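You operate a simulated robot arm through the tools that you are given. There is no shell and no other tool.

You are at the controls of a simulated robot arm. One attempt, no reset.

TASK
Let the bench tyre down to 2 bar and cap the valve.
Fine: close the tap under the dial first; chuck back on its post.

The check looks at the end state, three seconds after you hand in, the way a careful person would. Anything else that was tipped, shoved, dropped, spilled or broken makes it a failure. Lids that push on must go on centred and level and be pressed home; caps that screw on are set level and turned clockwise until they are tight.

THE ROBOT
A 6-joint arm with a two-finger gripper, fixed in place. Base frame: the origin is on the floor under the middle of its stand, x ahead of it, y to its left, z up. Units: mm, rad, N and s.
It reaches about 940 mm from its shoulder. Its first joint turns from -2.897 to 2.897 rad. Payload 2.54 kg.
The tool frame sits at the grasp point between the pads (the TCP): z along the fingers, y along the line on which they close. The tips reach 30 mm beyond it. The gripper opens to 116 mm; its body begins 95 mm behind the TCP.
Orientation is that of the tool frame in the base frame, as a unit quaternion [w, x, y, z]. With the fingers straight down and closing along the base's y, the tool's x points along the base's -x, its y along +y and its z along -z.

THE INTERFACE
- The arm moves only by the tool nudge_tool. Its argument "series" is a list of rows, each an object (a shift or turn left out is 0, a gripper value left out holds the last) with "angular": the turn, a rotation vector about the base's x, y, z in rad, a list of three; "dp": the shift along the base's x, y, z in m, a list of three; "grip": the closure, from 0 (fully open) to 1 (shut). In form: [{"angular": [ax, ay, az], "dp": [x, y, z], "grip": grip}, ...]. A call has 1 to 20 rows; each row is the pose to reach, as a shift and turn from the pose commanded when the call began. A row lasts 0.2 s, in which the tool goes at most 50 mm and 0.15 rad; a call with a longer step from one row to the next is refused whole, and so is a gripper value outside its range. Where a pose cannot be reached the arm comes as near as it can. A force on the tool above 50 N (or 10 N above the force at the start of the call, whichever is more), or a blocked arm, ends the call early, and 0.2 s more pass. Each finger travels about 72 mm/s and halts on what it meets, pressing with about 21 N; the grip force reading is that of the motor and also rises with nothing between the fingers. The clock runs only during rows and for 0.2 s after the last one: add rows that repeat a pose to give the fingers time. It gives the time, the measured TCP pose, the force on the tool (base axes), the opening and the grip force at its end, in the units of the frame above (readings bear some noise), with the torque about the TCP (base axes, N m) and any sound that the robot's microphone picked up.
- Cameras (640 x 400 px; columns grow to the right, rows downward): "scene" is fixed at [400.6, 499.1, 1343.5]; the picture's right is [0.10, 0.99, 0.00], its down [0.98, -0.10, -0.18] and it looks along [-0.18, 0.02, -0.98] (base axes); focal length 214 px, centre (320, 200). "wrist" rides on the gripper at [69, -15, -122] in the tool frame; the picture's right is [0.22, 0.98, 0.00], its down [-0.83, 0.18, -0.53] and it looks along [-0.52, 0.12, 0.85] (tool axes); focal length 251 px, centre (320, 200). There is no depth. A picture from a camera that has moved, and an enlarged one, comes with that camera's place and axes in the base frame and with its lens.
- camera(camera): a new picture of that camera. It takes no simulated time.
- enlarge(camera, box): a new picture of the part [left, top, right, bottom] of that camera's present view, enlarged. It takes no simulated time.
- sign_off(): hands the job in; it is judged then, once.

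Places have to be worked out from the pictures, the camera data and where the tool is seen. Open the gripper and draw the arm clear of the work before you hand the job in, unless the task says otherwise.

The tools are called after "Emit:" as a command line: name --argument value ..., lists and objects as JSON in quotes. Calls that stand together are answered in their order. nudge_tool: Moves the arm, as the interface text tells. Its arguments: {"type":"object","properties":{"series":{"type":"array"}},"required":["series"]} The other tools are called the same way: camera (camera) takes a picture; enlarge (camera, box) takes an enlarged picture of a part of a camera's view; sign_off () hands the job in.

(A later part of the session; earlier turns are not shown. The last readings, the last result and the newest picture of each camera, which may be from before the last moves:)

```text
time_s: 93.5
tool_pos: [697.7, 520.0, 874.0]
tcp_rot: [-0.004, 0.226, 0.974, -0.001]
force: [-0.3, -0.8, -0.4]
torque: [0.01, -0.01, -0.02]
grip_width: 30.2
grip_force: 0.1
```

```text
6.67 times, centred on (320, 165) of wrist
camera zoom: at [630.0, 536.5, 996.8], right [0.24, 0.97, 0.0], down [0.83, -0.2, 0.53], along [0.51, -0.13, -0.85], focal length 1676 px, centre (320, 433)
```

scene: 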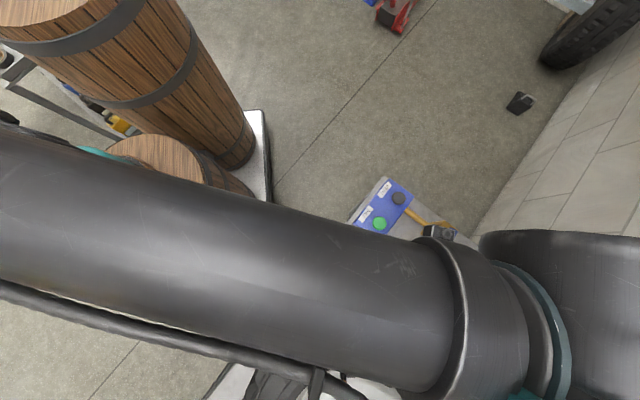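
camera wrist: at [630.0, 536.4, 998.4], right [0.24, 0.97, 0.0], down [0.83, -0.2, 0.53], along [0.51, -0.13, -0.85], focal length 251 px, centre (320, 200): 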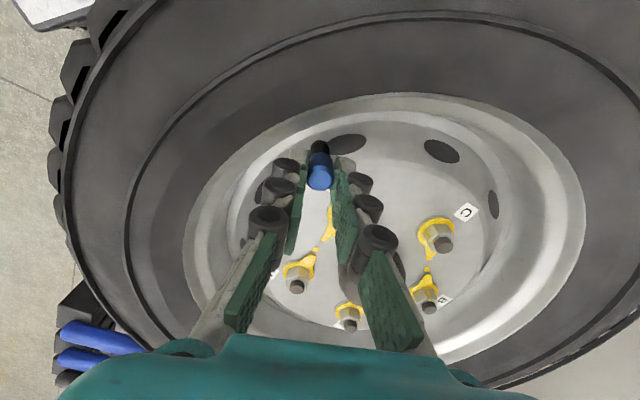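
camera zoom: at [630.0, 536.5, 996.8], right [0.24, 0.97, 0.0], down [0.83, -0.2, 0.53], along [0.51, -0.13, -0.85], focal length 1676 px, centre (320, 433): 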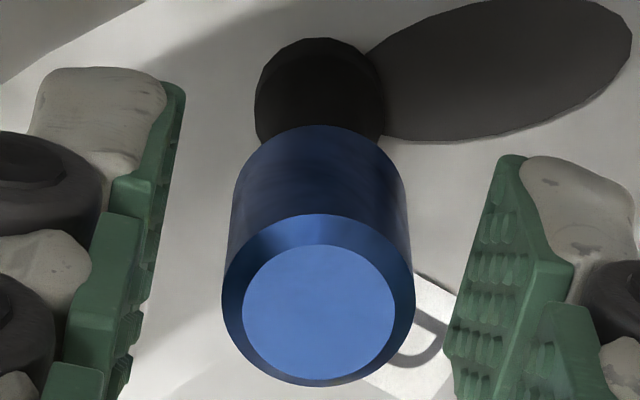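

Cap isn't clearly descending. I check the scene camera view of the cap on the valve from its different angle.

Emit:
enlarge --camera "scene" --box '[310, 350, 390, 400]'

Emit:
camera --camera "wrist"

```text
8.00 times, centred on (350, 375) of scene
camera zoom: at [400.6, 499.1, 1343.5], right [0.1, 0.99, 0.0], down [0.98, -0.1, -0.18], along [-0.18, 0.02, -0.98], focal length 1716 px, centre (80, -1200)
```

zoom: 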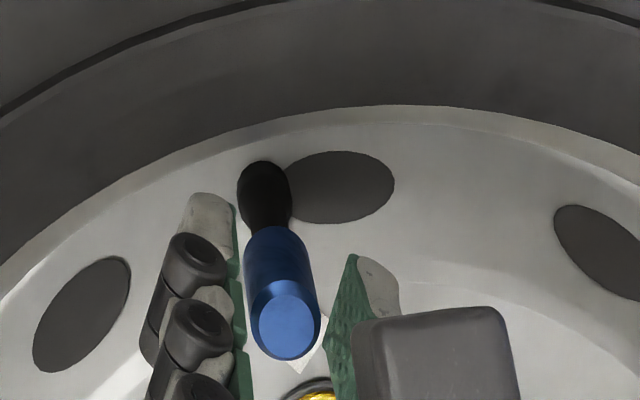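

```text
taken
camera wrist: at [630.0, 536.5, 996.8], right [0.24, 0.97, 0.0], down [0.83, -0.2, 0.53], along [0.51, -0.13, -0.85], focal length 251 px, centre (320, 200)
```

wrist: 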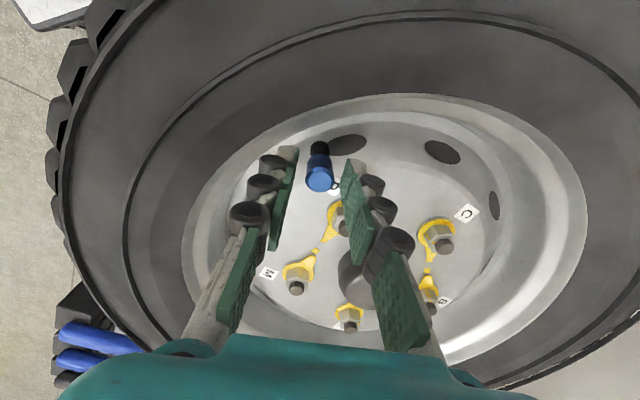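

The scene camera gives a fixed reference for the cap height. I take a high zoom baseline.

Emit:
enlarge --camera "scene" --box '[335, 370, 359, 400]'

```text
13.33 times, centred on (347, 385) of scene
camera zoom: at [400.6, 499.1, 1343.5], right [0.1, 0.99, 0.0], down [0.98, -0.1, -0.18], along [-0.18, 0.02, -0.98], focal length 2860 px, centre (-40, -2267)
```

zoom: 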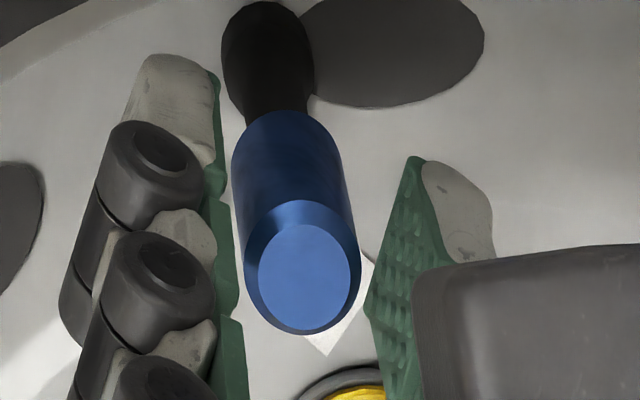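

Baseline: cap bottom arc at y≈110 and disc top at y≈224 in this zoom. I rotate back open for another turn.

Emit:
nudge_tool --series '[{"angular": [0, 0, 0.14], "grip": 0.74, "dp": [0, 0, 0.001]}, {"angular": [0, 0, 0.28], "dp": [0, 0, 0.001]}, {"angular": [0, 0, 0.42], "dp": [0, 0, 0.001]}, {"angular": [0, 0, 0.56], "dp": [0, 0, 0.001]}, {"angular": [0, 0, 0.7], "dp": [0, 0, 0.001]}, {"angular": [0, 0, 0.84], "dp": [0, 0, 0.001]}, {"angular": [0, 0, 0.98], "dp": [0, 0, 0.001]}, {"angular": [0, 0, 1.12], "dp": [0, 0, 0.001]}, {"angular": [0, 0, 1.26], "dp": [0, 0, 0.001]}, {"angular": [0, 0, 1.4], "dp": [0, 0, 0.001]}, {"angular": [0, 0, 1.54], "dp": [0, 0, 0.001]}, {"angular": [0, 0, 1.68], "dp": [0, 0, 0.001]}, {"angular": [0, 0, 1.82], "dp": [0, 0, 0.001]}, {"angular": [0, 0, 1.96], "dp": [0, 0, 0.001]}, {"angular": [0, 0, 2.1], "dp": [0, 0, 0.001]}, {"angular": [0, 0, 2.24], "dp": [0, 0, 0.001]}, {"angular": [0, 0, 2.38], "dp": [0, 0, 0.001]}, {"angular": [0, 0, 2.4], "dp": [0, 0, 0.001]}]'

Emit:
enlarge --camera "wrist" --box '[285, 120, 355, 200]'

Emit:
enlarge --camera "scene" --box '[335, 370, 359, 400]'

```text
time_s: 97.3
tool_pos: [697.0, 521.0, 876.3]
tcp_rot: [0.0, 0.827, -0.563, 0.004]
force: [0.1, 0.4, 0.2]
torque: [0.0, 0.03, -0.02]
grip_width: 30.3
grip_force: 0.0
```

```text
5.00 times, centred on (320, 160) of wrist
camera zoom: at [736.5, 461.9, 998.0], right [-0.83, -0.56, 0.0], down [-0.48, 0.7, 0.53], along [-0.29, 0.44, -0.85], focal length 1257 px, centre (320, 400)
```

zoom: 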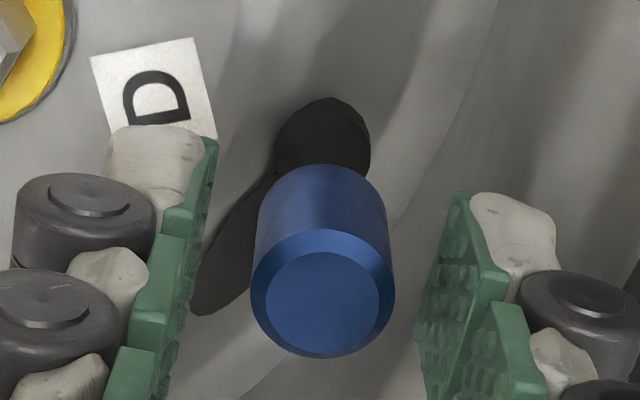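

```text
13.33 times, centred on (347, 385) of scene
camera zoom: at [400.6, 499.1, 1343.5], right [0.1, 0.99, 0.0], down [0.98, -0.1, -0.18], along [-0.18, 0.02, -0.98], focal length 2860 px, centre (-40, -2267)
```

zoom: 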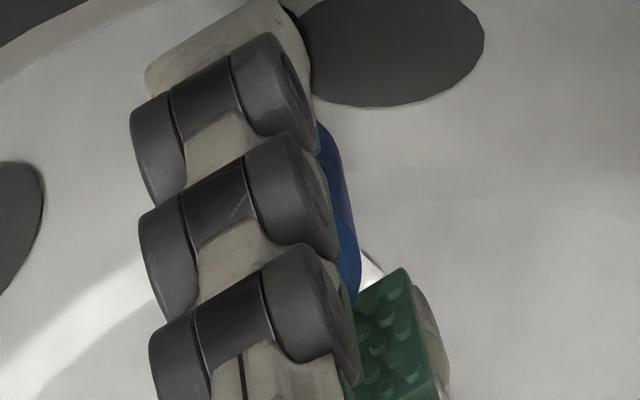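

The cap seems ~0.8 mm lower than after the first pass — promising. I regrip and turn clockwise another 2.4 rad with light feed.

Emit:
nudge_tool --series '[{"grip": 1}, {"grip": 1}, {"grip": 1}, {"grip": 1}, {"angular": [0, 0, -0.14], "dp": [0, 0, -0.0002]}, {"angular": [0, 0, -0.28], "dp": [0, 0, -0.0003]}, {"angular": [0, 0, -0.42], "dp": [0, 0, -0.0003]}, {"angular": [0, 0, -0.56], "dp": [0, 0, -0.0004]}, {"angular": [0, 0, -0.7], "dp": [0, 0, -0.0004]}, {"angular": [0, 0, -0.84], "dp": [0, 0, -0.0005]}, {"angular": [0, 0, -0.98], "dp": [0, 0, -0.0005]}, {"angular": [0, 0, -1.12], "dp": [0, 0, -0.0006]}, {"angular": [0, 0, -1.2], "dp": [0, 0, -0.0006]}]'

```text
time_s: 100.1
tool_pos: [697.9, 519.6, 874.7]
tcp_rot: [-0.002, -0.362, 0.932, -0.003]
force: [0.6, 1.3, 11.0]
torque: [0.02, 0.0, -0.01]
grip_width: 15.6
grip_force: 20.9
```

Upward force has built to 11 N over this half turn. I take a picture to see whether the cap is slipping in the grip or moving.

Emit:
enlarge --camera "wrist" --box '[285, 120, 355, 200]'

Emit:
enlarge --camera "scene" --box '[335, 370, 359, 400]'

```text
5.00 times, centred on (320, 160) of wrist
camera zoom: at [657.2, 462.7, 997.6], right [-0.82, 0.57, 0.0], down [0.49, 0.7, 0.53], along [0.3, 0.43, -0.85], focal length 1257 px, centre (320, 400)
```

zoom: 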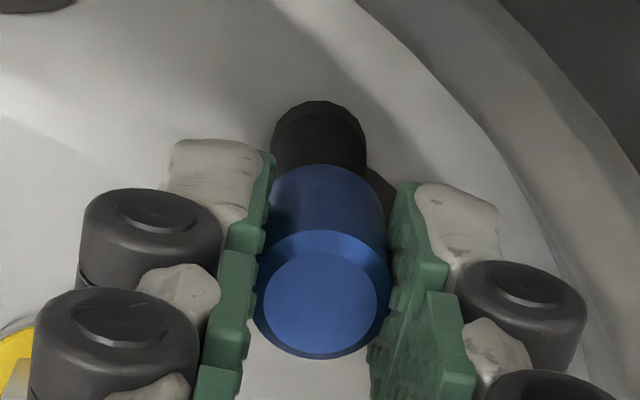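

```text
13.33 times, centred on (347, 385) of scene
camera zoom: at [400.6, 499.1, 1343.5], right [0.1, 0.99, 0.0], down [0.98, -0.1, -0.18], along [-0.18, 0.02, -0.98], focal length 2860 px, centre (-40, -2267)
```

zoom: 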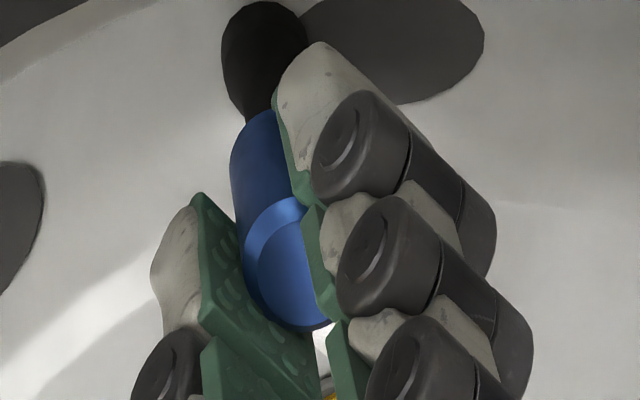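

Compared with the same yaw in the previous pass, the cap is ~0.9 mm lower — it is threading down. I continue the turn.

Emit:
nudge_tool --series '[{"angular": [0, 0, -0.14]}, {"angular": [0, 0, -0.28]}, {"angular": [0, 0, -0.42], "dp": [0, 0, -0.0001]}, {"angular": [0, 0, -0.56], "dp": [0, 0, -0.0001]}, {"angular": [0, 0, -0.7], "dp": [0, 0, -0.0002]}, {"angular": [0, 0, -0.84], "dp": [0, 0, -0.0002]}, {"angular": [0, 0, -0.98], "dp": [0, 0, -0.0003]}, {"angular": [0, 0, -1.12], "dp": [0, 0, -0.0003]}, {"angular": [0, 0, -1.2], "dp": [0, 0, -0.0003]}]'

Emit:
enlarge --camera "wrist" --box '[285, 120, 355, 200]'

Emit:
enlarge --camera "scene" --box '[335, 370, 359, 400]'

```text
time_s: 102.1
tool_pos: [698.0, 519.6, 874.9]
tcp_rot: [-0.004, 0.225, 0.974, -0.002]
force: [1.2, 0.9, 10.5]
torque: [0.02, -0.02, -0.01]
grip_width: 15.6
grip_force: 21.1
```

```text
5.00 times, centred on (320, 160) of wrist
camera zoom: at [630.0, 536.2, 997.4], right [0.24, 0.97, 0.0], down [0.83, -0.2, 0.53], along [0.51, -0.13, -0.85], focal length 1257 px, centre (320, 400)
```

zoom: 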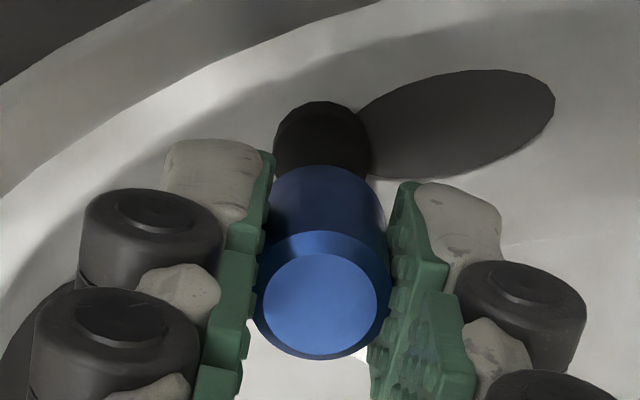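

```text
13.33 times, centred on (347, 385) of scene
camera zoom: at [400.6, 499.1, 1343.5], right [0.1, 0.99, 0.0], down [0.98, -0.1, -0.18], along [-0.18, 0.02, -0.98], focal length 2860 px, centre (-40, -2267)
```

zoom: 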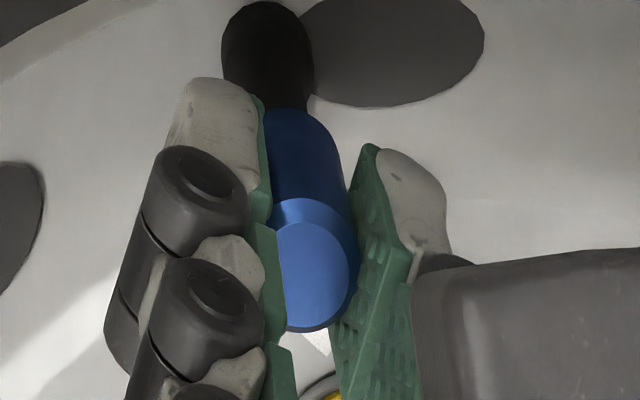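

Scene reference confirms another ~0.7 mm of descent. I release, rotate back and repeat.

Emit:
nudge_tool --series '[{"grip": 0.8}, {"grip": 0.74}, {"angular": [0, 0, 0.14]}, {"angular": [0, 0, 0.28]}, {"angular": [0, 0, 0.42]}, {"angular": [0, 0, 0.56]}, {"angular": [0, 0, 0.7]}, {"angular": [0, 0, 0.84]}, {"angular": [0, 0, 0.98]}, {"angular": [0, 0, 1.12]}, {"angular": [0, 0, 1.26]}, {"angular": [0, 0, 1.4]}, {"angular": [0, 0, 1.54]}, {"angular": [0, 0, 1.68]}, {"angular": [0, 0, 1.82]}, {"angular": [0, 0, 1.96]}, {"angular": [0, 0, 2.1]}, {"angular": [0, 0, 2.24]}, {"angular": [0, 0, 2.38]}, {"angular": [0, 0, 2.4]}]'

Emit:
enlarge --camera "wrist" --box '[285, 120, 355, 200]'

```text
time_s: 106.3
tool_pos: [696.6, 520.8, 874.6]
tcp_rot: [0.001, 0.827, -0.562, 0.004]
force: [0.2, 0.0, -1.1]
torque: [-0.01, 0.01, 0.0]
grip_width: 30.3
grip_force: 0.1
```

```text
5.00 times, centred on (320, 160) of wrist
camera zoom: at [736.4, 461.8, 997.3], right [-0.83, -0.56, 0.0], down [-0.48, 0.7, 0.53], along [-0.29, 0.44, -0.85], focal length 1257 px, centre (320, 400)
```

zoom: 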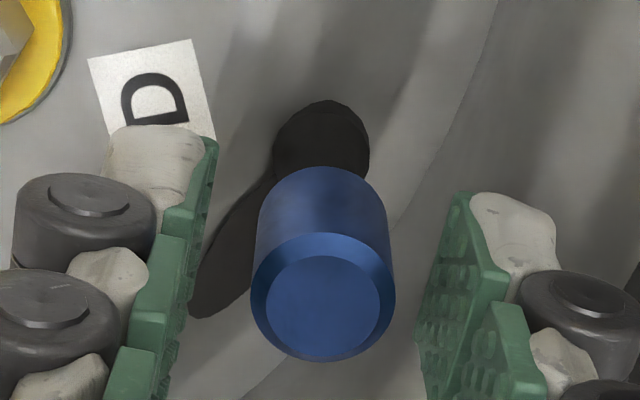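

I regrip and turn clockwise again (pass 4).

Emit:
nudge_tool --series '[{"grip": 1}, {"grip": 1}, {"grip": 1}, {"angular": [0, 0, -0.14]}, {"angular": [0, 0, -0.28]}, {"angular": [0, 0, -0.42]}, {"angular": [0, 0, -0.56], "dp": [0, 0, -0.0001]}, {"angular": [0, 0, -0.7], "dp": [0, 0, -0.0001]}, {"angular": [0, 0, -0.84], "dp": [0, 0, -0.0002]}, {"angular": [0, 0, -0.98], "dp": [0, 0, -0.0002]}, {"angular": [0, 0, -1.12], "dp": [0, 0, -0.0003]}, {"angular": [0, 0, -1.26], "dp": [0, 0, -0.0003]}, {"angular": [0, 0, -1.4], "dp": [0, 0, -0.0004]}, {"angular": [0, 0, -1.54], "dp": [0, 0, -0.0004]}, {"angular": [0, 0, -1.68], "dp": [0, 0, -0.0005]}, {"angular": [0, 0, -1.82], "dp": [0, 0, -0.0005]}, {"angular": [0, 0, -1.96], "dp": [0, 0, -0.0006]}, {"angular": [0, 0, -2.1], "dp": [0, 0, -0.0006]}, {"angular": [0, 0, -2.24], "dp": [0, 0, -0.0007]}, {"angular": [0, 0, -2.38], "dp": [0, 0, -0.0007]}]'

Emit:
enlarge --camera "scene" --box '[335, 370, 359, 400]'

Emit:
enlarge --camera "wrist" --box '[285, 120, 355, 200]'

```text
time_s: 110.5
tool_pos: [697.6, 520.5, 873.7]
tcp_rot: [-0.003, 0.217, 0.976, -0.001]
force: [0.9, 2.3, 10.0]
torque: [0.08, 0.01, 0.01]
grip_width: 15.7
grip_force: 20.6
```

```text
13.33 times, centred on (347, 385) of scene
camera zoom: at [400.6, 499.1, 1343.5], right [0.1, 0.99, 0.0], down [0.98, -0.1, -0.18], along [-0.18, 0.02, -0.98], focal length 2860 px, centre (-40, -2267)
```

zoom: 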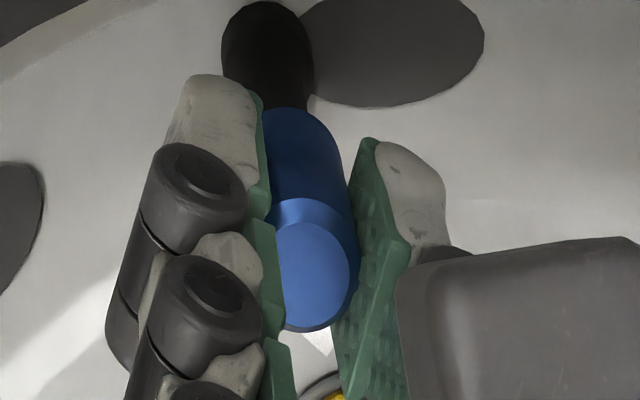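

```text
5.00 times, centred on (320, 160) of wrist
camera zoom: at [629.5, 535.0, 996.5], right [0.22, 0.98, 0.0], down [0.83, -0.19, 0.53], along [0.51, -0.12, -0.85], focal length 1257 px, centre (320, 400)
```

zoom: 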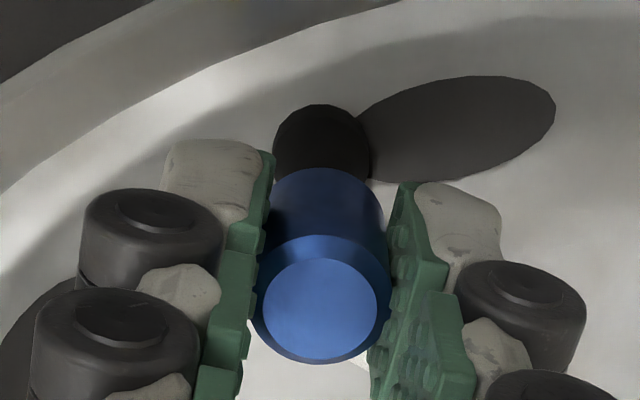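

Scene view suggests slow descent (consistent with a fine ~0.8 mm pitch). To turn more per grip I release, rise above the cap, and test how far the wrist can rotate.

Emit:
nudge_tool --series '[{"grip": 0.8}, {"grip": 0.7}, {"grip": 0.7, "dp": [0, 0, 0.01]}, {"dp": [0, 0, 0.025]}, {"dp": [0, 0, 0.04]}, {"dp": [0, 0, 0.04], "angular": [0, 0, -0.14]}, {"dp": [0, 0, 0.04], "angular": [0, 0, -0.28]}, {"dp": [0, 0, 0.04], "angular": [0, 0, -0.42]}, {"dp": [0, 0, 0.04], "angular": [0, 0, -0.56]}, {"dp": [0, 0, 0.04], "angular": [0, 0, -0.7]}, {"dp": [0, 0, 0.04], "angular": [0, 0, -0.84]}, {"dp": [0, 0, 0.04], "angular": [0, 0, -0.98]}, {"dp": [0, 0, 0.04], "angular": [0, 0, -1.12]}, {"dp": [0, 0, 0.04], "angular": [0, 0, -1.26]}, {"dp": [0, 0, 0.04], "angular": [0, 0, -1.4]}, {"dp": [0, 0, 0.04], "angular": [0, 0, -1.4]}]'

Emit:
camera --camera "wrist"

Emit:
enlarge --camera "scene" --box '[335, 370, 359, 400]'

```text
time_s: 113.9
tool_pos: [699.0, 521.5, 913.3]
tcp_rot: [-0.003, 0.794, 0.607, 0.002]
force: [0.0, -0.8, -0.2]
torque: [-0.02, -0.01, -0.02]
grip_width: 34.9
grip_force: 0.0
```

```text
taken
camera wrist: at [701.6, 589.6, 1036.2], right [1.0, -0.05, 0.0], down [-0.04, -0.85, 0.53], along [-0.03, -0.53, -0.85], focal length 251 px, centre (320, 200)
```

wrist: 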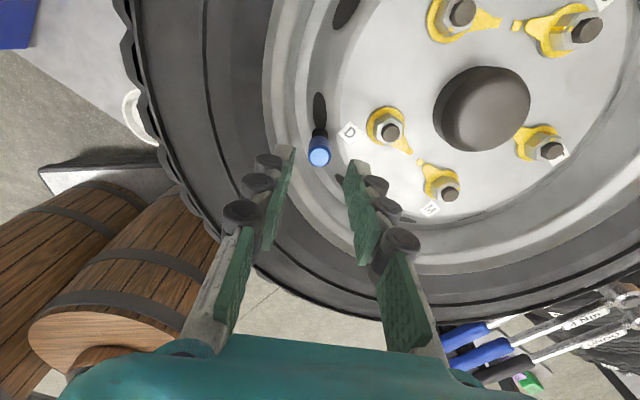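

```text
13.33 times, centred on (347, 385) of scene
camera zoom: at [400.6, 499.1, 1343.5], right [0.1, 0.99, 0.0], down [0.98, -0.1, -0.18], along [-0.18, 0.02, -0.98], focal length 2860 px, centre (-40, -2267)
```

zoom: 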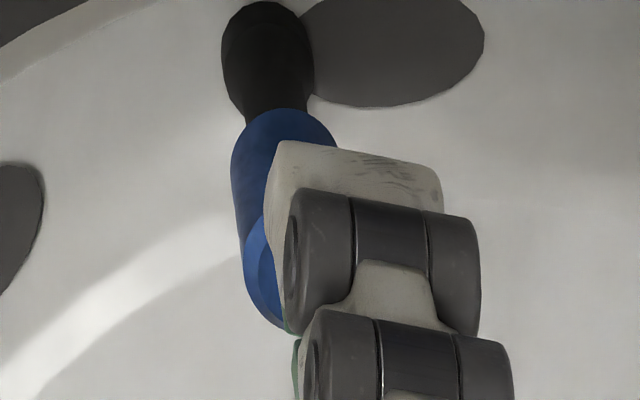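

Yaw −1.84 is reachable. I test further rotation to learn the full range.

Emit:
nudge_tool --series '[{"angular": [0, 0, -0.14]}, {"angular": [0, 0, -0.28]}, {"angular": [0, 0, -0.42]}, {"angular": [0, 0, -0.56]}, {"angular": [0, 0, -0.7]}, {"angular": [0, 0, -0.84]}, {"angular": [0, 0, -0.98]}, {"angular": [0, 0, -1.12]}, {"angular": [0, 0, -1.26]}, {"angular": [0, 0, -1.26]}]'

Emit:
camera --camera "wrist"

```text
time_s: 116.1
tool_pos: [705.8, 513.9, 913.4]
tcp_rot: [-0.005, 0.884, 0.467, 0.002]
force: [-0.4, 0.2, 0.7]
torque: [0.0, 0.01, 0.01]
grip_width: 34.7
grip_force: 0.0
out of reach, approached as far as the arm can: row 3, 4, 5, 6, 7, 8, 9, 10
```

```text
taken
camera wrist: at [732.1, 577.4, 1036.4], right [0.93, -0.38, -0.01], down [-0.32, -0.79, 0.53], along [-0.2, -0.49, -0.85], focal length 251 px, centre (320, 200)
```

wrist: 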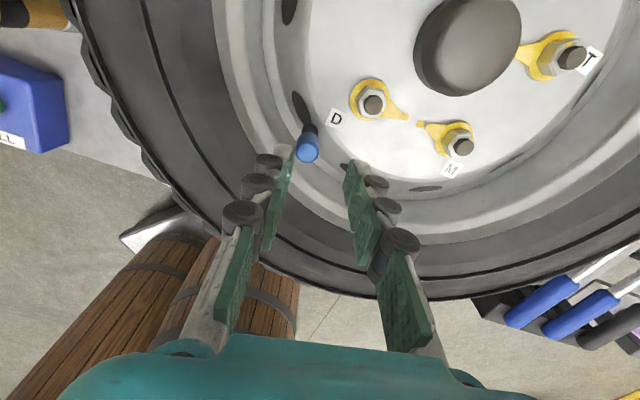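

The lower limit is around yaw −2.1; I'll stay within −1.9. I rotate back the other way (above the cap) to find the upper range.

Emit:
nudge_tool --series '[{"angular": [0, 0, 0.14]}, {"angular": [0, 0, 0.28]}, {"angular": [0, 0, 0.42]}, {"angular": [0, 0, 0.56]}, {"angular": [0, 0, 0.7]}, {"angular": [0, 0, 0.84]}, {"angular": [0, 0, 0.98]}, {"angular": [0, 0, 1.12]}, {"angular": [0, 0, 1.26]}, {"angular": [0, 0, 1.4]}, {"angular": [0, 0, 1.54]}, {"angular": [0, 0, 1.68]}, {"angular": [0, 0, 1.82]}, {"angular": [0, 0, 1.96]}, {"angular": [0, 0, 2.1]}, {"angular": [0, 0, 2.24]}, {"angular": [0, 0, 2.38]}, {"angular": [0, 0, 2.52]}, {"angular": [0, 0, 2.66]}, {"angular": [0, 0, 2.8]}]'

```text
time_s: 120.3
tool_pos: [705.6, 513.5, 914.4]
tcp_rot: [-0.003, -0.31, 0.951, -0.005]
force: [0.1, -1.1, 0.1]
torque: [0.02, -0.01, -0.02]
grip_width: 34.9
grip_force: 0.1
```

Rotation is fine but xy slid to (705.6, 513.5) at the limit. I restore xy to (697.4, 520.4) while continuing to rotate positive.

Emit:
nudge_tool --series '[{"dp": [-0.004, 0.0035, 0], "angular": [0, 0, 0.14]}, {"dp": [-0.0083, 0.0068, 0], "angular": [0, 0, 0.28]}, {"dp": [-0.0083, 0.0068, 0], "angular": [0, 0, 0.42]}, {"dp": [-0.0083, 0.0068, 0], "angular": [0, 0, 0.56]}, {"dp": [-0.0083, 0.0068, 0], "angular": [0, 0, 0.7]}, {"dp": [-0.0083, 0.0068, 0], "angular": [0, 0, 0.84]}, {"dp": [-0.0083, 0.0068, 0], "angular": [0, 0, 0.98]}, {"dp": [-0.0083, 0.0068, 0], "angular": [0, 0, 1.12]}, {"dp": [-0.0083, 0.0068, 0], "angular": [0, 0, 1.26]}, {"dp": [-0.0083, 0.0068, 0], "angular": [0, 0, 1.4]}, {"dp": [-0.0083, 0.0068, 0], "angular": [0, 0, 1.54]}, {"dp": [-0.0083, 0.0068, 0], "angular": [0, 0, 1.68]}, {"dp": [-0.0083, 0.0068, 0], "angular": [0, 0, 1.82]}, {"dp": [-0.0083, 0.0068, 0], "angular": [0, 0, 1.96]}, {"dp": [-0.0083, 0.0068, 0], "angular": [0, 0, 2.1]}, {"dp": [-0.0083, 0.0068, 0], "angular": [0, 0, 2.24]}, {"dp": [-0.0083, 0.0068, 0], "angular": [0, 0, 2.38]}, {"dp": [-0.0083, 0.0068, 0], "angular": [0, 0, 2.38]}]'

Emit:
camera --camera "wrist"

Emit:
enlarge --camera "wrist" --box '[285, 120, 355, 200]'

```text
time_s: 124.1
tool_pos: [697.4, 520.5, 914.3]
tcp_rot: [-0.003, 0.998, -0.066, 0.005]
force: [-0.2, -0.1, 0.0]
torque: [0.02, -0.03, 0.0]
grip_width: 34.8
grip_force: 0.1
```

```text
taken
camera wrist: at [766.5, 525.0, 1036.8], right [0.08, -1.0, -0.01], down [-0.85, -0.07, 0.53], along [-0.52, -0.04, -0.85], focal length 251 px, centre (320, 200)
```

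wrist: 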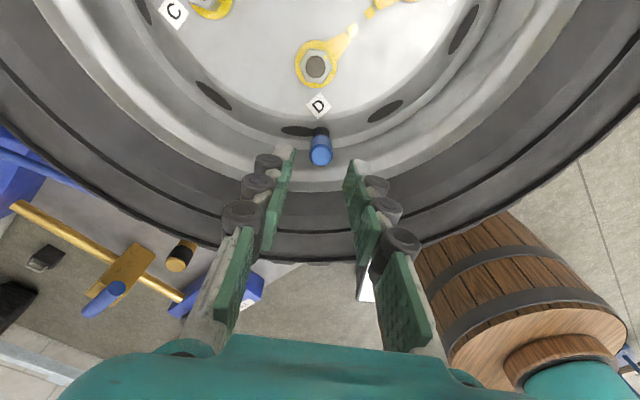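

```text
5.00 times, centred on (320, 160) of wrist
camera zoom: at [766.5, 525.0, 1036.8], right [0.08, -1.0, -0.01], down [-0.85, -0.07, 0.53], along [-0.52, -0.04, -0.85], focal length 1257 px, centre (320, 400)
```

zoom: 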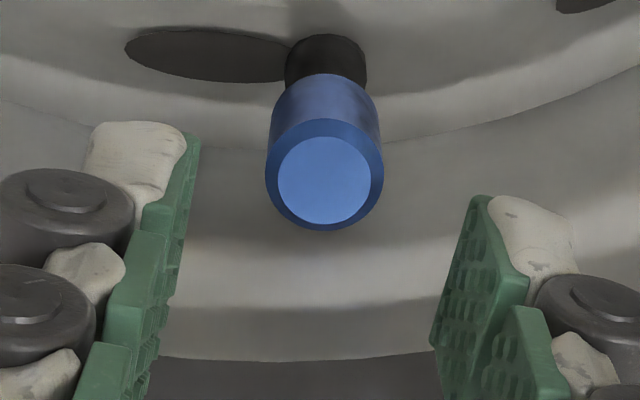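

Yaw +3.0 is reachable, so each pass can now be ~4.8 rad. I lower around the cap and grip.

Emit:
nudge_tool --series '[{"dp": [0, 0, -0.01], "grip": 0.72}, {"dp": [0, 0, -0.02]}, {"dp": [0, 0, -0.03]}, {"dp": [0, 0, -0.0393]}, {"dp": [0, 0, -0.0393]}, {"dp": [0, 0, -0.0393], "grip": 1}, {"dp": [0, 0, -0.0393], "grip": 1}, {"dp": [0, 0, -0.0393], "grip": 1}]'

Emit:
enlarge --camera "wrist" --box '[285, 120, 355, 200]'

```text
time_s: 125.9
tool_pos: [696.4, 520.6, 874.3]
tcp_rot: [-0.003, 0.998, -0.067, 0.004]
force: [-1.0, -0.7, -1.5]
torque: [-0.03, 0.02, -0.02]
grip_width: 15.8
grip_force: 20.8
```

```text
5.00 times, centred on (320, 160) of wrist
camera zoom: at [766.5, 524.8, 997.3], right [0.08, -1.0, -0.01], down [-0.85, -0.07, 0.53], along [-0.52, -0.04, -0.85], focal length 1257 px, centre (320, 400)
```

zoom: 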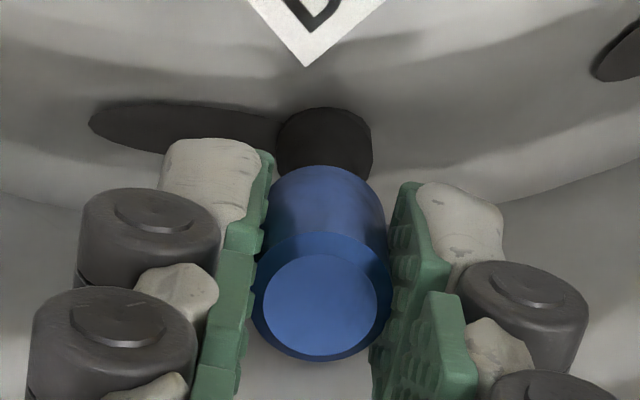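

Gripped cleanly with no side load. I turn clockwise the first 2.6 rad of this longer pass, with a little feed.

Emit:
nudge_tool --series '[{"angular": [0, 0, -0.14], "dp": [0, 0, -0.0003]}, {"angular": [0, 0, -0.28], "dp": [0, 0, -0.0004]}, {"angular": [0, 0, -0.42], "dp": [0, 0, -0.0004]}, {"angular": [0, 0, -0.56], "dp": [0, 0, -0.0004]}, {"angular": [0, 0, -0.7], "dp": [0, 0, -0.0005]}, {"angular": [0, 0, -0.84], "dp": [0, 0, -0.0005]}, {"angular": [0, 0, -0.98], "dp": [0, 0, -0.0005]}, {"angular": [0, 0, -1.12], "dp": [0, 0, -0.0005]}, {"angular": [0, 0, -1.26], "dp": [0, 0, -0.0006]}, {"angular": [0, 0, -1.4], "dp": [0, 0, -0.0006]}, {"angular": [0, 0, -1.54], "dp": [0, 0, -0.0006]}, {"angular": [0, 0, -1.68], "dp": [0, 0, -0.0006]}, {"angular": [0, 0, -1.82], "dp": [0, 0, -0.0006]}, {"angular": [0, 0, -1.96], "dp": [0, 0, -0.0007]}, {"angular": [0, 0, -2.1], "dp": [0, 0, -0.0007]}, {"angular": [0, 0, -2.24], "dp": [0, 0, -0.0007]}, {"angular": [0, 0, -2.38], "dp": [0, 0, -0.0007]}, {"angular": [0, 0, -2.52], "dp": [0, 0, -0.0007]}, {"angular": [0, 0, -2.6], "dp": [0, 0, -0.0007]}]'

```text
time_s: 129.9
tool_pos: [696.4, 520.0, 873.6]
tcp_rot: [-0.003, -0.203, 0.979, -0.004]
force: [1.5, 3.4, 4.3]
torque: [0.11, -0.06, 0.01]
grip_width: 15.8
grip_force: 21.1
```

Low loads, still turning freely. I continue another 2.1 rad clockwise.

Emit:
nudge_tool --series '[{"angular": [0, 0, -0.14]}, {"angular": [0, 0, -0.28]}, {"angular": [0, 0, -0.42]}, {"angular": [0, 0, -0.56], "dp": [0, 0, -0.0001]}, {"angular": [0, 0, -0.7], "dp": [0, 0, -0.0001]}, {"angular": [0, 0, -0.84], "dp": [0, 0, -0.0001]}, {"angular": [0, 0, -0.98], "dp": [0, 0, -0.0002]}, {"angular": [0, 0, -1.12], "dp": [0, 0, -0.0002]}, {"angular": [0, 0, -1.26], "dp": [0, 0, -0.0002]}, {"angular": [0, 0, -1.4], "dp": [0, 0, -0.0003]}, {"angular": [0, 0, -1.54], "dp": [0, 0, -0.0003]}, {"angular": [0, 0, -1.68], "dp": [0, 0, -0.0003]}, {"angular": [0, 0, -1.82], "dp": [0, 0, -0.0003]}, {"angular": [0, 0, -1.96], "dp": [0, 0, -0.0004]}, {"angular": [0, 0, -2.1], "dp": [0, 0, -0.0004]}, {"angular": [0, 0, -2.1], "dp": [0, 0, -0.0004]}]'

Emit:
enlarge --camera "wrist" --box '[285, 120, 355, 200]'

Emit:
enlarge --camera "scene" --box '[335, 370, 359, 400]'

```text
time_s: 133.3
tool_pos: [697.2, 519.8, 873.1]
tcp_rot: [-0.005, 0.749, 0.662, 0.0]
force: [8.7, 4.5, 7.2]
torque: [0.12, -0.21, 0.02]
grip_width: 15.8
grip_force: 21.1
```

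```text
5.00 times, centred on (320, 160) of wrist
camera zoom: at [691.6, 588.8, 996.3], right [1.0, 0.09, -0.01], down [0.08, -0.85, 0.53], along [0.04, -0.52, -0.85], focal length 1257 px, centre (320, 400)
```

zoom: 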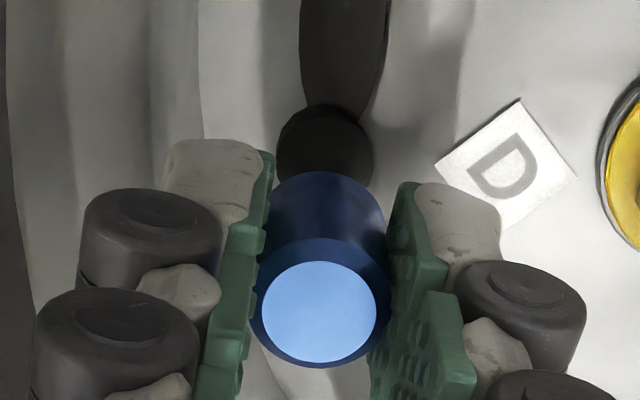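

```text
13.33 times, centred on (347, 385) of scene
camera zoom: at [400.6, 499.1, 1343.5], right [0.1, 0.99, 0.0], down [0.98, -0.1, -0.18], along [-0.18, 0.02, -0.98], focal length 2860 px, centre (-40, -2267)
```

zoom: 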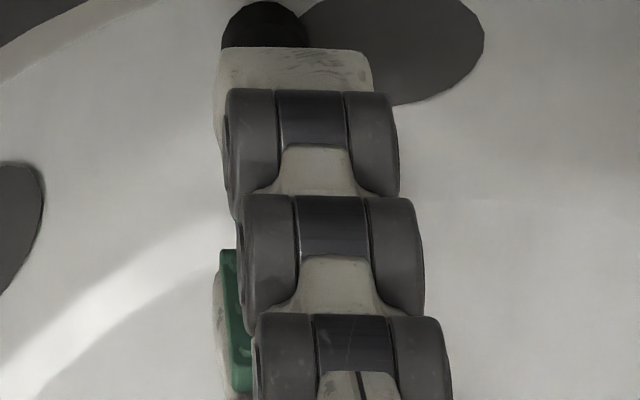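

Some side load from eccentric rotation; I release, rise above the cap and check its height in the scene view.

Emit:
nudge_tool --series '[{"grip": 0.8}, {"grip": 0.7}, {"grip": 0.7, "dp": [0, 0, 0.01]}, {"dp": [0, 0, 0.025]}, {"dp": [0, 0, 0.04]}, {"dp": [0, 0, 0.07]}, {"dp": [0, 0, 0.07]}]'

Emit:
enlarge --camera "scene" --box '[335, 370, 359, 400]'

Emit:
camera --camera "wrist"

```text
time_s: 134.9
tool_pos: [697.6, 518.5, 944.6]
tcp_rot: [-0.005, 0.749, 0.663, 0.001]
force: [0.4, -0.3, -0.2]
torque: [0.02, -0.01, 0.03]
grip_width: 35.0
grip_force: 0.1
```

```text
13.33 times, centred on (347, 385) of scene
camera zoom: at [400.6, 499.1, 1343.5], right [0.1, 0.99, 0.0], down [0.98, -0.1, -0.18], along [-0.18, 0.02, -0.98], focal length 2860 px, centre (-40, -2267)
```

zoom: 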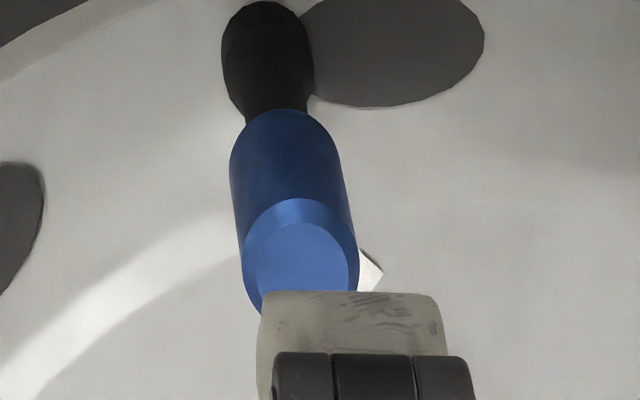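

```text
taken
camera wrist: at [691.0, 588.4, 1066.7], right [1.0, 0.09, -0.01], down [0.08, -0.85, 0.53], along [0.04, -0.52, -0.85], focal length 251 px, centre (320, 200)
```

wrist: 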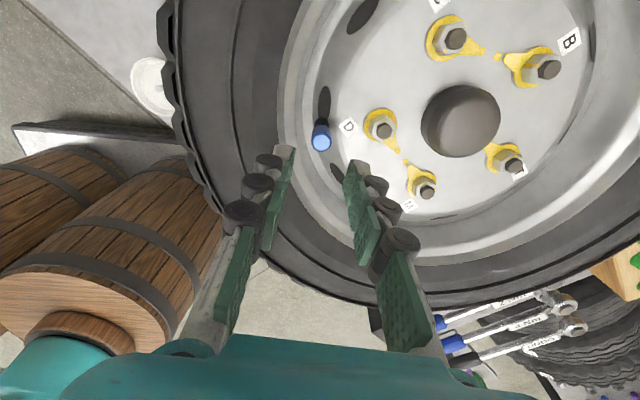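

I zoom much closer for a precise height reference of the cap edge.

Emit:
enlarge --camera "scene" --box '[338, 375, 354, 387]'

Emit:
enlarge --camera "wrist" --box '[300, 110, 345, 160]'

```text
16.00 times, centred on (346, 381) of scene
camera zoom: at [400.6, 499.1, 1343.5], right [0.1, 0.99, 0.0], down [0.98, -0.1, -0.18], along [-0.18, 0.02, -0.98], focal length 3432 px, centre (-96, -2696)
```

zoom: 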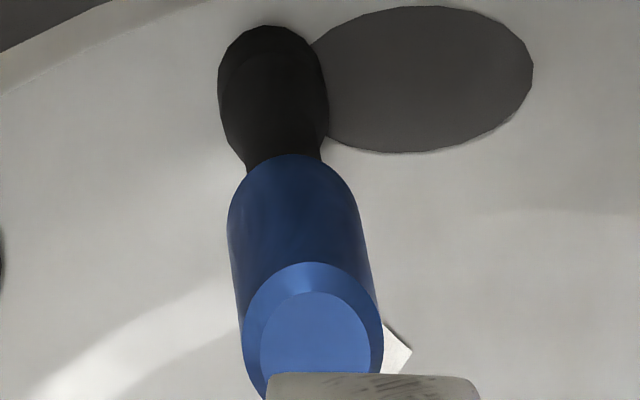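

```text
8.00 times, centred on (322, 135) of wrist
camera zoom: at [691.0, 588.4, 1066.7], right [1.0, 0.09, -0.01], down [0.08, -0.85, 0.53], along [0.04, -0.52, -0.85], focal length 2012 px, centre (300, 720)
```

zoom: 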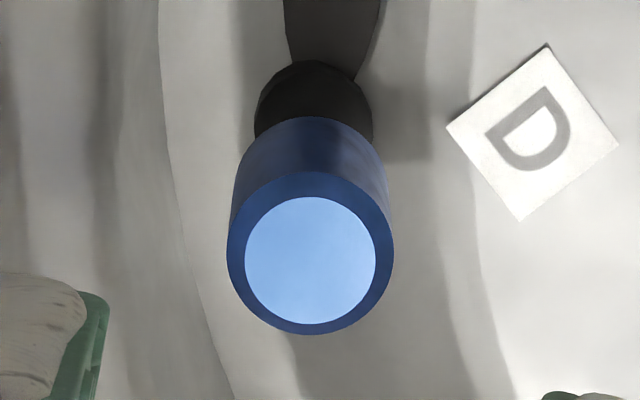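

The cap has barely descended (~0.5 mm at most), so I'm unsure the thread has caught. I rotate back to the positive end, above the cap, then will test by gently pulling up.

Emit:
nudge_tool --series '[{"angular": [0, 0, 0.145]}, {"angular": [0, 0, 0.29]}, {"angular": [0, 0, 0.435]}, {"angular": [0, 0, 0.58]}, {"angular": [0, 0, 0.725]}, {"angular": [0, 0, 0.87]}, {"angular": [0, 0, 1.015]}, {"angular": [0, 0, 1.16]}, {"angular": [0, 0, 1.305]}, {"angular": [0, 0, 1.45]}, {"angular": [0, 0, 1.595]}, {"angular": [0, 0, 1.74]}, {"angular": [0, 0, 1.885]}, {"angular": [0, 0, 2.03]}, {"angular": [0, 0, 2.175]}, {"angular": [0, 0, 2.32]}, {"angular": [0, 0, 2.465]}, {"angular": [0, 0, 2.61]}, {"angular": [0, 0, 2.755]}, {"angular": [0, 0, 2.9]}]'

Emit:
enlarge --camera "scene" --box '[338, 375, 354, 387]'

```text
time_s: 139.1
tool_pos: [696.8, 520.7, 943.2]
tcp_rot: [-0.001, -0.569, 0.822, -0.005]
force: [0.3, -0.2, -0.6]
torque: [-0.04, 0.0, 0.0]
grip_width: 34.8
grip_force: 0.0
```

```text
16.00 times, centred on (346, 381) of scene
camera zoom: at [400.6, 499.1, 1343.5], right [0.1, 0.99, 0.0], down [0.98, -0.1, -0.18], along [-0.18, 0.02, -0.98], focal length 3432 px, centre (-96, -2696)
```

zoom: 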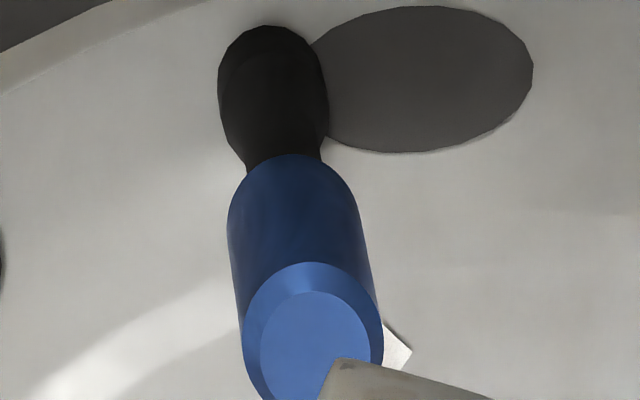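

Clear view of the cap sitting straight. I finish rotating to yaw ≈3.0 and lower around the cap.

Emit:
nudge_tool --series '[{"angular": [0, 0, 0.145]}, {"angular": [0, 0, 0.29]}, {"angular": [0, 0, 0.435]}, {"angular": [0, 0, 0.58]}, {"angular": [0, 0, 0.725]}, {"angular": [0, 0, 0.87]}, {"angular": [0, 0, 1.015]}, {"angular": [0, 0, 1.16]}, {"angular": [0, 0, 1.305]}, {"angular": [0, 0, 1.45]}, {"angular": [0, 0, 1.595]}, {"angular": [0, 0, 1.74]}, {"angular": [0, 0, 1.8], "dp": [0, 0, -0.02]}, {"angular": [0, 0, 1.8], "dp": [0, 0, -0.03]}, {"angular": [0, 0, 1.8], "dp": [0, 0, -0.03]}]'

Emit:
enlarge --camera "wrist" --box '[285, 120, 355, 200]'

```text
time_s: 142.3
tool_pos: [697.3, 520.2, 913.6]
tcp_rot: [-0.003, 0.998, -0.067, 0.005]
force: [0.5, -0.7, 0.8]
torque: [0.01, 0.01, 0.0]
grip_width: 34.9
grip_force: 0.2
```

```text
5.00 times, centred on (320, 160) of wrist
camera zoom: at [766.2, 524.6, 1036.2], right [0.08, -1.0, -0.01], down [-0.85, -0.07, 0.53], along [-0.52, -0.04, -0.85], focal length 1257 px, centre (320, 400)
```

zoom: 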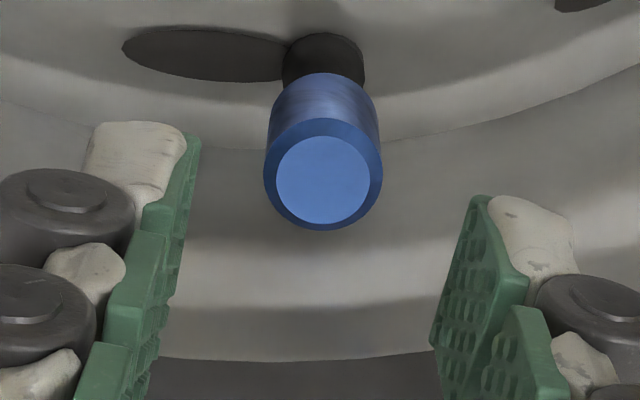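

The cap height is unchanged over the last pass, so I do the pull test: lower, grip, then raise gently 2 mm and read force.

Emit:
nudge_tool --series '[{"dp": [0, 0, -0.01], "grip": 0.72}, {"dp": [0, 0, -0.02]}, {"dp": [0, 0, -0.03]}, {"dp": [0, 0, -0.0385]}, {"dp": [0, 0, -0.0385]}, {"dp": [0, 0, -0.0385], "grip": 1}, {"dp": [0, 0, -0.0385], "grip": 1}, {"dp": [0, 0, -0.0385], "grip": 1}]'

Emit:
nudge_tool --series '[{"dp": [0, 0, 0.0005]}, {"dp": [0, 0, 0.001]}, {"dp": [0, 0, 0.0015]}, {"dp": [0, 0, 0.0015]}]'

```text
time_s: 144.1
tool_pos: [698.1, 520.6, 875.6]
tcp_rot: [-0.003, 0.998, -0.067, 0.005]
force: [0.3, 0.0, -0.1]
torque: [0.0, 0.03, -0.02]
grip_width: 15.7
grip_force: 21.1
```

```text
time_s: 145.1
tool_pos: [697.4, 519.5, 876.8]
tcp_rot: [-0.003, 0.998, -0.067, 0.005]
force: [0.2, -0.4, 0.6]
torque: [0.0, -0.02, 0.0]
grip_width: 15.7
grip_force: 20.7
```

The cap lifts freely, so the thread has not caught. Likely it must be better centred; I'll probe the lateral play of cap on valve to find the true centre, starting with the current true pose.

Emit:
enlarge --camera "wrist" --box '[285, 120, 355, 200]'

Emit:
nudge_tool --series '[{"dp": [0.001, 0, 0]}, {"dp": [0.001, 0, 0]}]'

Emit:
enlarge --camera "wrist" --box '[285, 120, 355, 200]'

```text
5.00 times, centred on (320, 160) of wrist
camera zoom: at [766.3, 524.9, 999.4], right [0.08, -1.0, -0.01], down [-0.85, -0.07, 0.53], along [-0.52, -0.04, -0.85], focal length 1257 px, centre (320, 400)
```

zoom: 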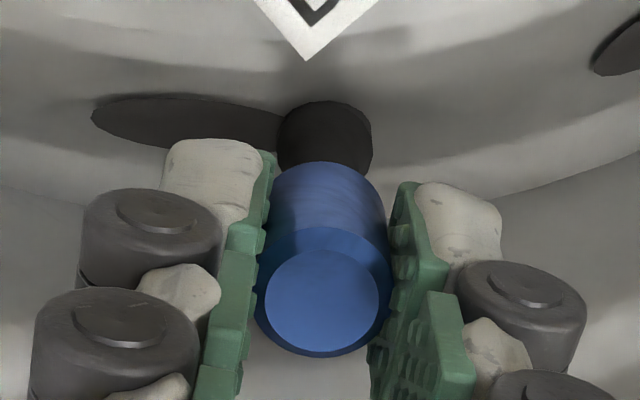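

```text
time_s: 145.7
tool_pos: [699.6, 519.2, 878.1]
tcp_rot: [-0.003, 0.998, -0.066, 0.003]
force: [-4.9, -1.2, 0.0]
torque: [-0.04, 0.14, -0.03]
grip_width: 15.8
grip_force: 20.7
```

```text
5.00 times, centred on (320, 160) of wrist
camera zoom: at [766.8, 524.9, 999.5], right [0.08, -1.0, -0.01], down [-0.85, -0.07, 0.53], along [-0.52, -0.04, -0.85], focal length 1257 px, centre (320, 400)
```

zoom: 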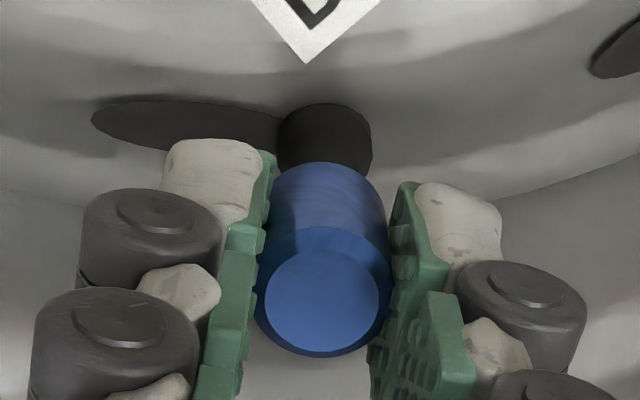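

Contact in +x occurs at camera x≈766.8. I probe −x.

Emit:
nudge_tool --series '[{"dp": [-0.001, 0, 0]}, {"dp": [-0.002, 0, 0]}, {"dp": [-0.0025, 0, 0]}, {"dp": [-0.0025, 0, 0]}]'

Emit:
enlarge --camera "wrist" --box '[285, 120, 355, 200]'

```text
time_s: 146.7
tool_pos: [697.0, 521.0, 875.5]
tcp_rot: [-0.003, 0.998, -0.067, 0.005]
force: [10.1, -0.3, 0.5]
torque: [-0.03, -0.31, 0.0]
grip_width: 15.7
grip_force: 21.0
```

```text
5.00 times, centred on (320, 160) of wrist
camera zoom: at [765.6, 524.5, 999.5], right [0.08, -1.0, -0.01], down [-0.85, -0.07, 0.53], along [-0.52, -0.04, -0.85], focal length 1257 px, centre (320, 400)
```

zoom: 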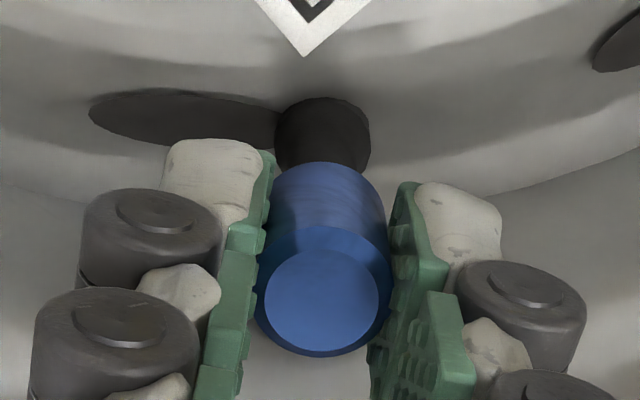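

Play in x is 765.6–766.8, centre 766.2. I return to centre and probe +y.

Emit:
nudge_tool --series '[{"dp": [0.0014, 0, 0]}, {"dp": [0.0014, 0.0007, 0]}, {"dp": [0.0014, 0.0015, 0]}, {"dp": [0.0014, 0.0015, 0]}]'

Emit:
enlarge --camera "wrist" --box '[285, 120, 355, 200]'

Emit:
nudge_tool --series '[{"dp": [0, -0.001, 0]}, {"dp": [0, -0.002, 0]}, {"dp": [0, -0.003, 0]}, {"dp": [0, -0.003, 0]}]'

Emit:
enlarge --camera "wrist" --box '[285, 120, 355, 200]'

```text
time_s: 147.7
tool_pos: [697.4, 520.5, 876.8]
tcp_rot: [-0.003, 0.998, -0.068, 0.005]
force: [1.5, -15.4, 0.2]
torque: [-0.43, -0.07, -0.01]
grip_width: 15.9
grip_force: 21.3
```

```text
5.00 times, centred on (320, 160) of wrist
camera zoom: at [766.2, 525.4, 999.8], right [0.08, -1.0, 0.0], down [-0.85, -0.07, 0.53], along [-0.52, -0.04, -0.85], focal length 1257 px, centre (320, 400)
```

zoom: 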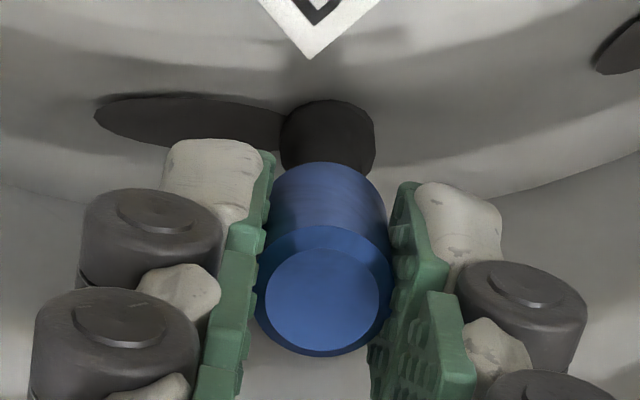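

```text
time_s: 148.7
tool_pos: [696.4, 520.1, 876.2]
tcp_rot: [-0.003, 0.998, -0.067, 0.004]
force: [3.8, 3.8, -0.1]
torque: [0.13, -0.12, 0.02]
grip_width: 15.4
grip_force: 21.4
```

```text
5.00 times, centred on (320, 160) of wrist
camera zoom: at [765.9, 524.3, 999.5], right [0.08, -1.0, -0.01], down [-0.85, -0.07, 0.53], along [-0.52, -0.04, -0.85], focal length 1257 px, centre (320, 400)
```

zoom: 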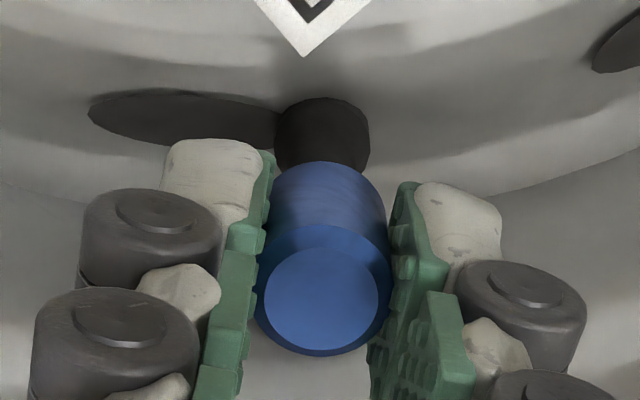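

Play is ±0.55 mm; centre at camera (766.2, 524.85). I re-centre there and lower to a light (~8 N) preload.

Emit:
nudge_tool --series '[{"dp": [0, 0.0014, 0]}, {"dp": [0, 0.0014, -0.001]}, {"dp": [0, 0.0014, -0.002]}, {"dp": [0, 0.0014, -0.0023]}, {"dp": [0, 0.0014, -0.0023]}]'

Emit:
enlarge --camera "wrist" --box '[285, 120, 355, 200]'

```text
time_s: 149.9
tool_pos: [696.6, 520.2, 873.8]
tcp_rot: [-0.004, 0.998, -0.067, 0.004]
force: [2.2, -0.8, 2.1]
torque: [0.01, -0.11, -0.01]
grip_width: 15.7
grip_force: 20.5
```

```text
5.00 times, centred on (320, 160) of wrist
camera zoom: at [766.1, 524.9, 997.2], right [0.08, -1.0, -0.01], down [-0.85, -0.07, 0.53], along [-0.52, -0.04, -0.85], focal length 1257 px, centre (320, 400)
```

zoom: 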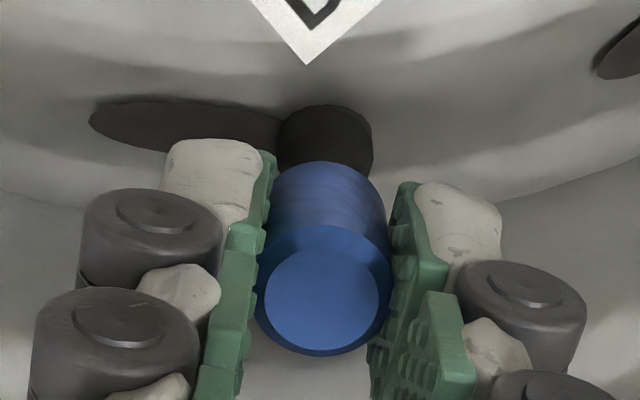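

Contact just begins (2 N). I add ~0.6 mm preload and turn slowly clockwise with eccentricity compensation.

Emit:
nudge_tool --series '[{"dp": [0, 0, -0.0003]}, {"dp": [0, 0, -0.0006]}, {"dp": [0, 4e-05, -0.0006], "angular": [0, 0, -0.08]}, {"dp": [0, 8e-05, -0.0006], "angular": [0, 0, -0.16]}, {"dp": [1e-05, 0.00012, -0.0006], "angular": [0, 0, -0.24]}, {"dp": [1e-05, 0.00016, -0.0006], "angular": [0, 0, -0.32]}, {"dp": [1e-05, 0.0002, -0.0006], "angular": [0, 0, -0.4]}, {"dp": [2e-05, 0.00024, -0.0006], "angular": [0, 0, -0.48]}, {"dp": [2e-05, 0.00028, -0.0006], "angular": [0, 0, -0.56]}, {"dp": [2e-05, 0.00031, -0.0006], "angular": [0, 0, -0.64]}, {"dp": [3e-05, 0.00035, -0.0006], "angular": [0, 0, -0.72]}, {"dp": [3e-05, 0.00038, -0.0006], "angular": [0, 0, -0.8]}, {"dp": [4e-05, 0.00041, -0.0006], "angular": [0, 0, -0.88]}, {"dp": [4e-05, 0.00044, -0.0006], "angular": [0, 0, -1.0]}, {"dp": [4e-05, 0.00044, -0.0006], "angular": [0, 0, -1.0]}]'

Emit:
enlarge --camera "wrist" --box '[285, 120, 355, 200]'

```text
time_s: 153.1
tool_pos: [695.8, 521.3, 874.2]
tcp_rot: [-0.001, 0.843, -0.537, 0.004]
force: [1.4, 1.7, 5.7]
torque: [0.05, -0.01, 0.03]
grip_width: 15.5
grip_force: 21.3
```

```text
5.00 times, centred on (320, 160) of wrist
camera zoom: at [738.5, 464.6, 996.5], right [-0.79, -0.61, -0.01], down [-0.52, 0.67, 0.53], along [-0.32, 0.42, -0.85], focal length 1257 px, centre (320, 400)
```

zoom: 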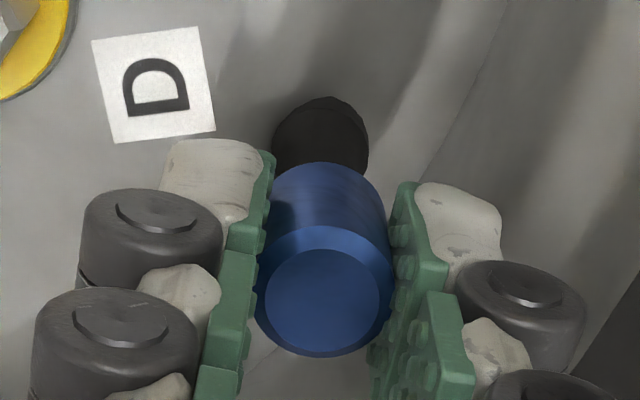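

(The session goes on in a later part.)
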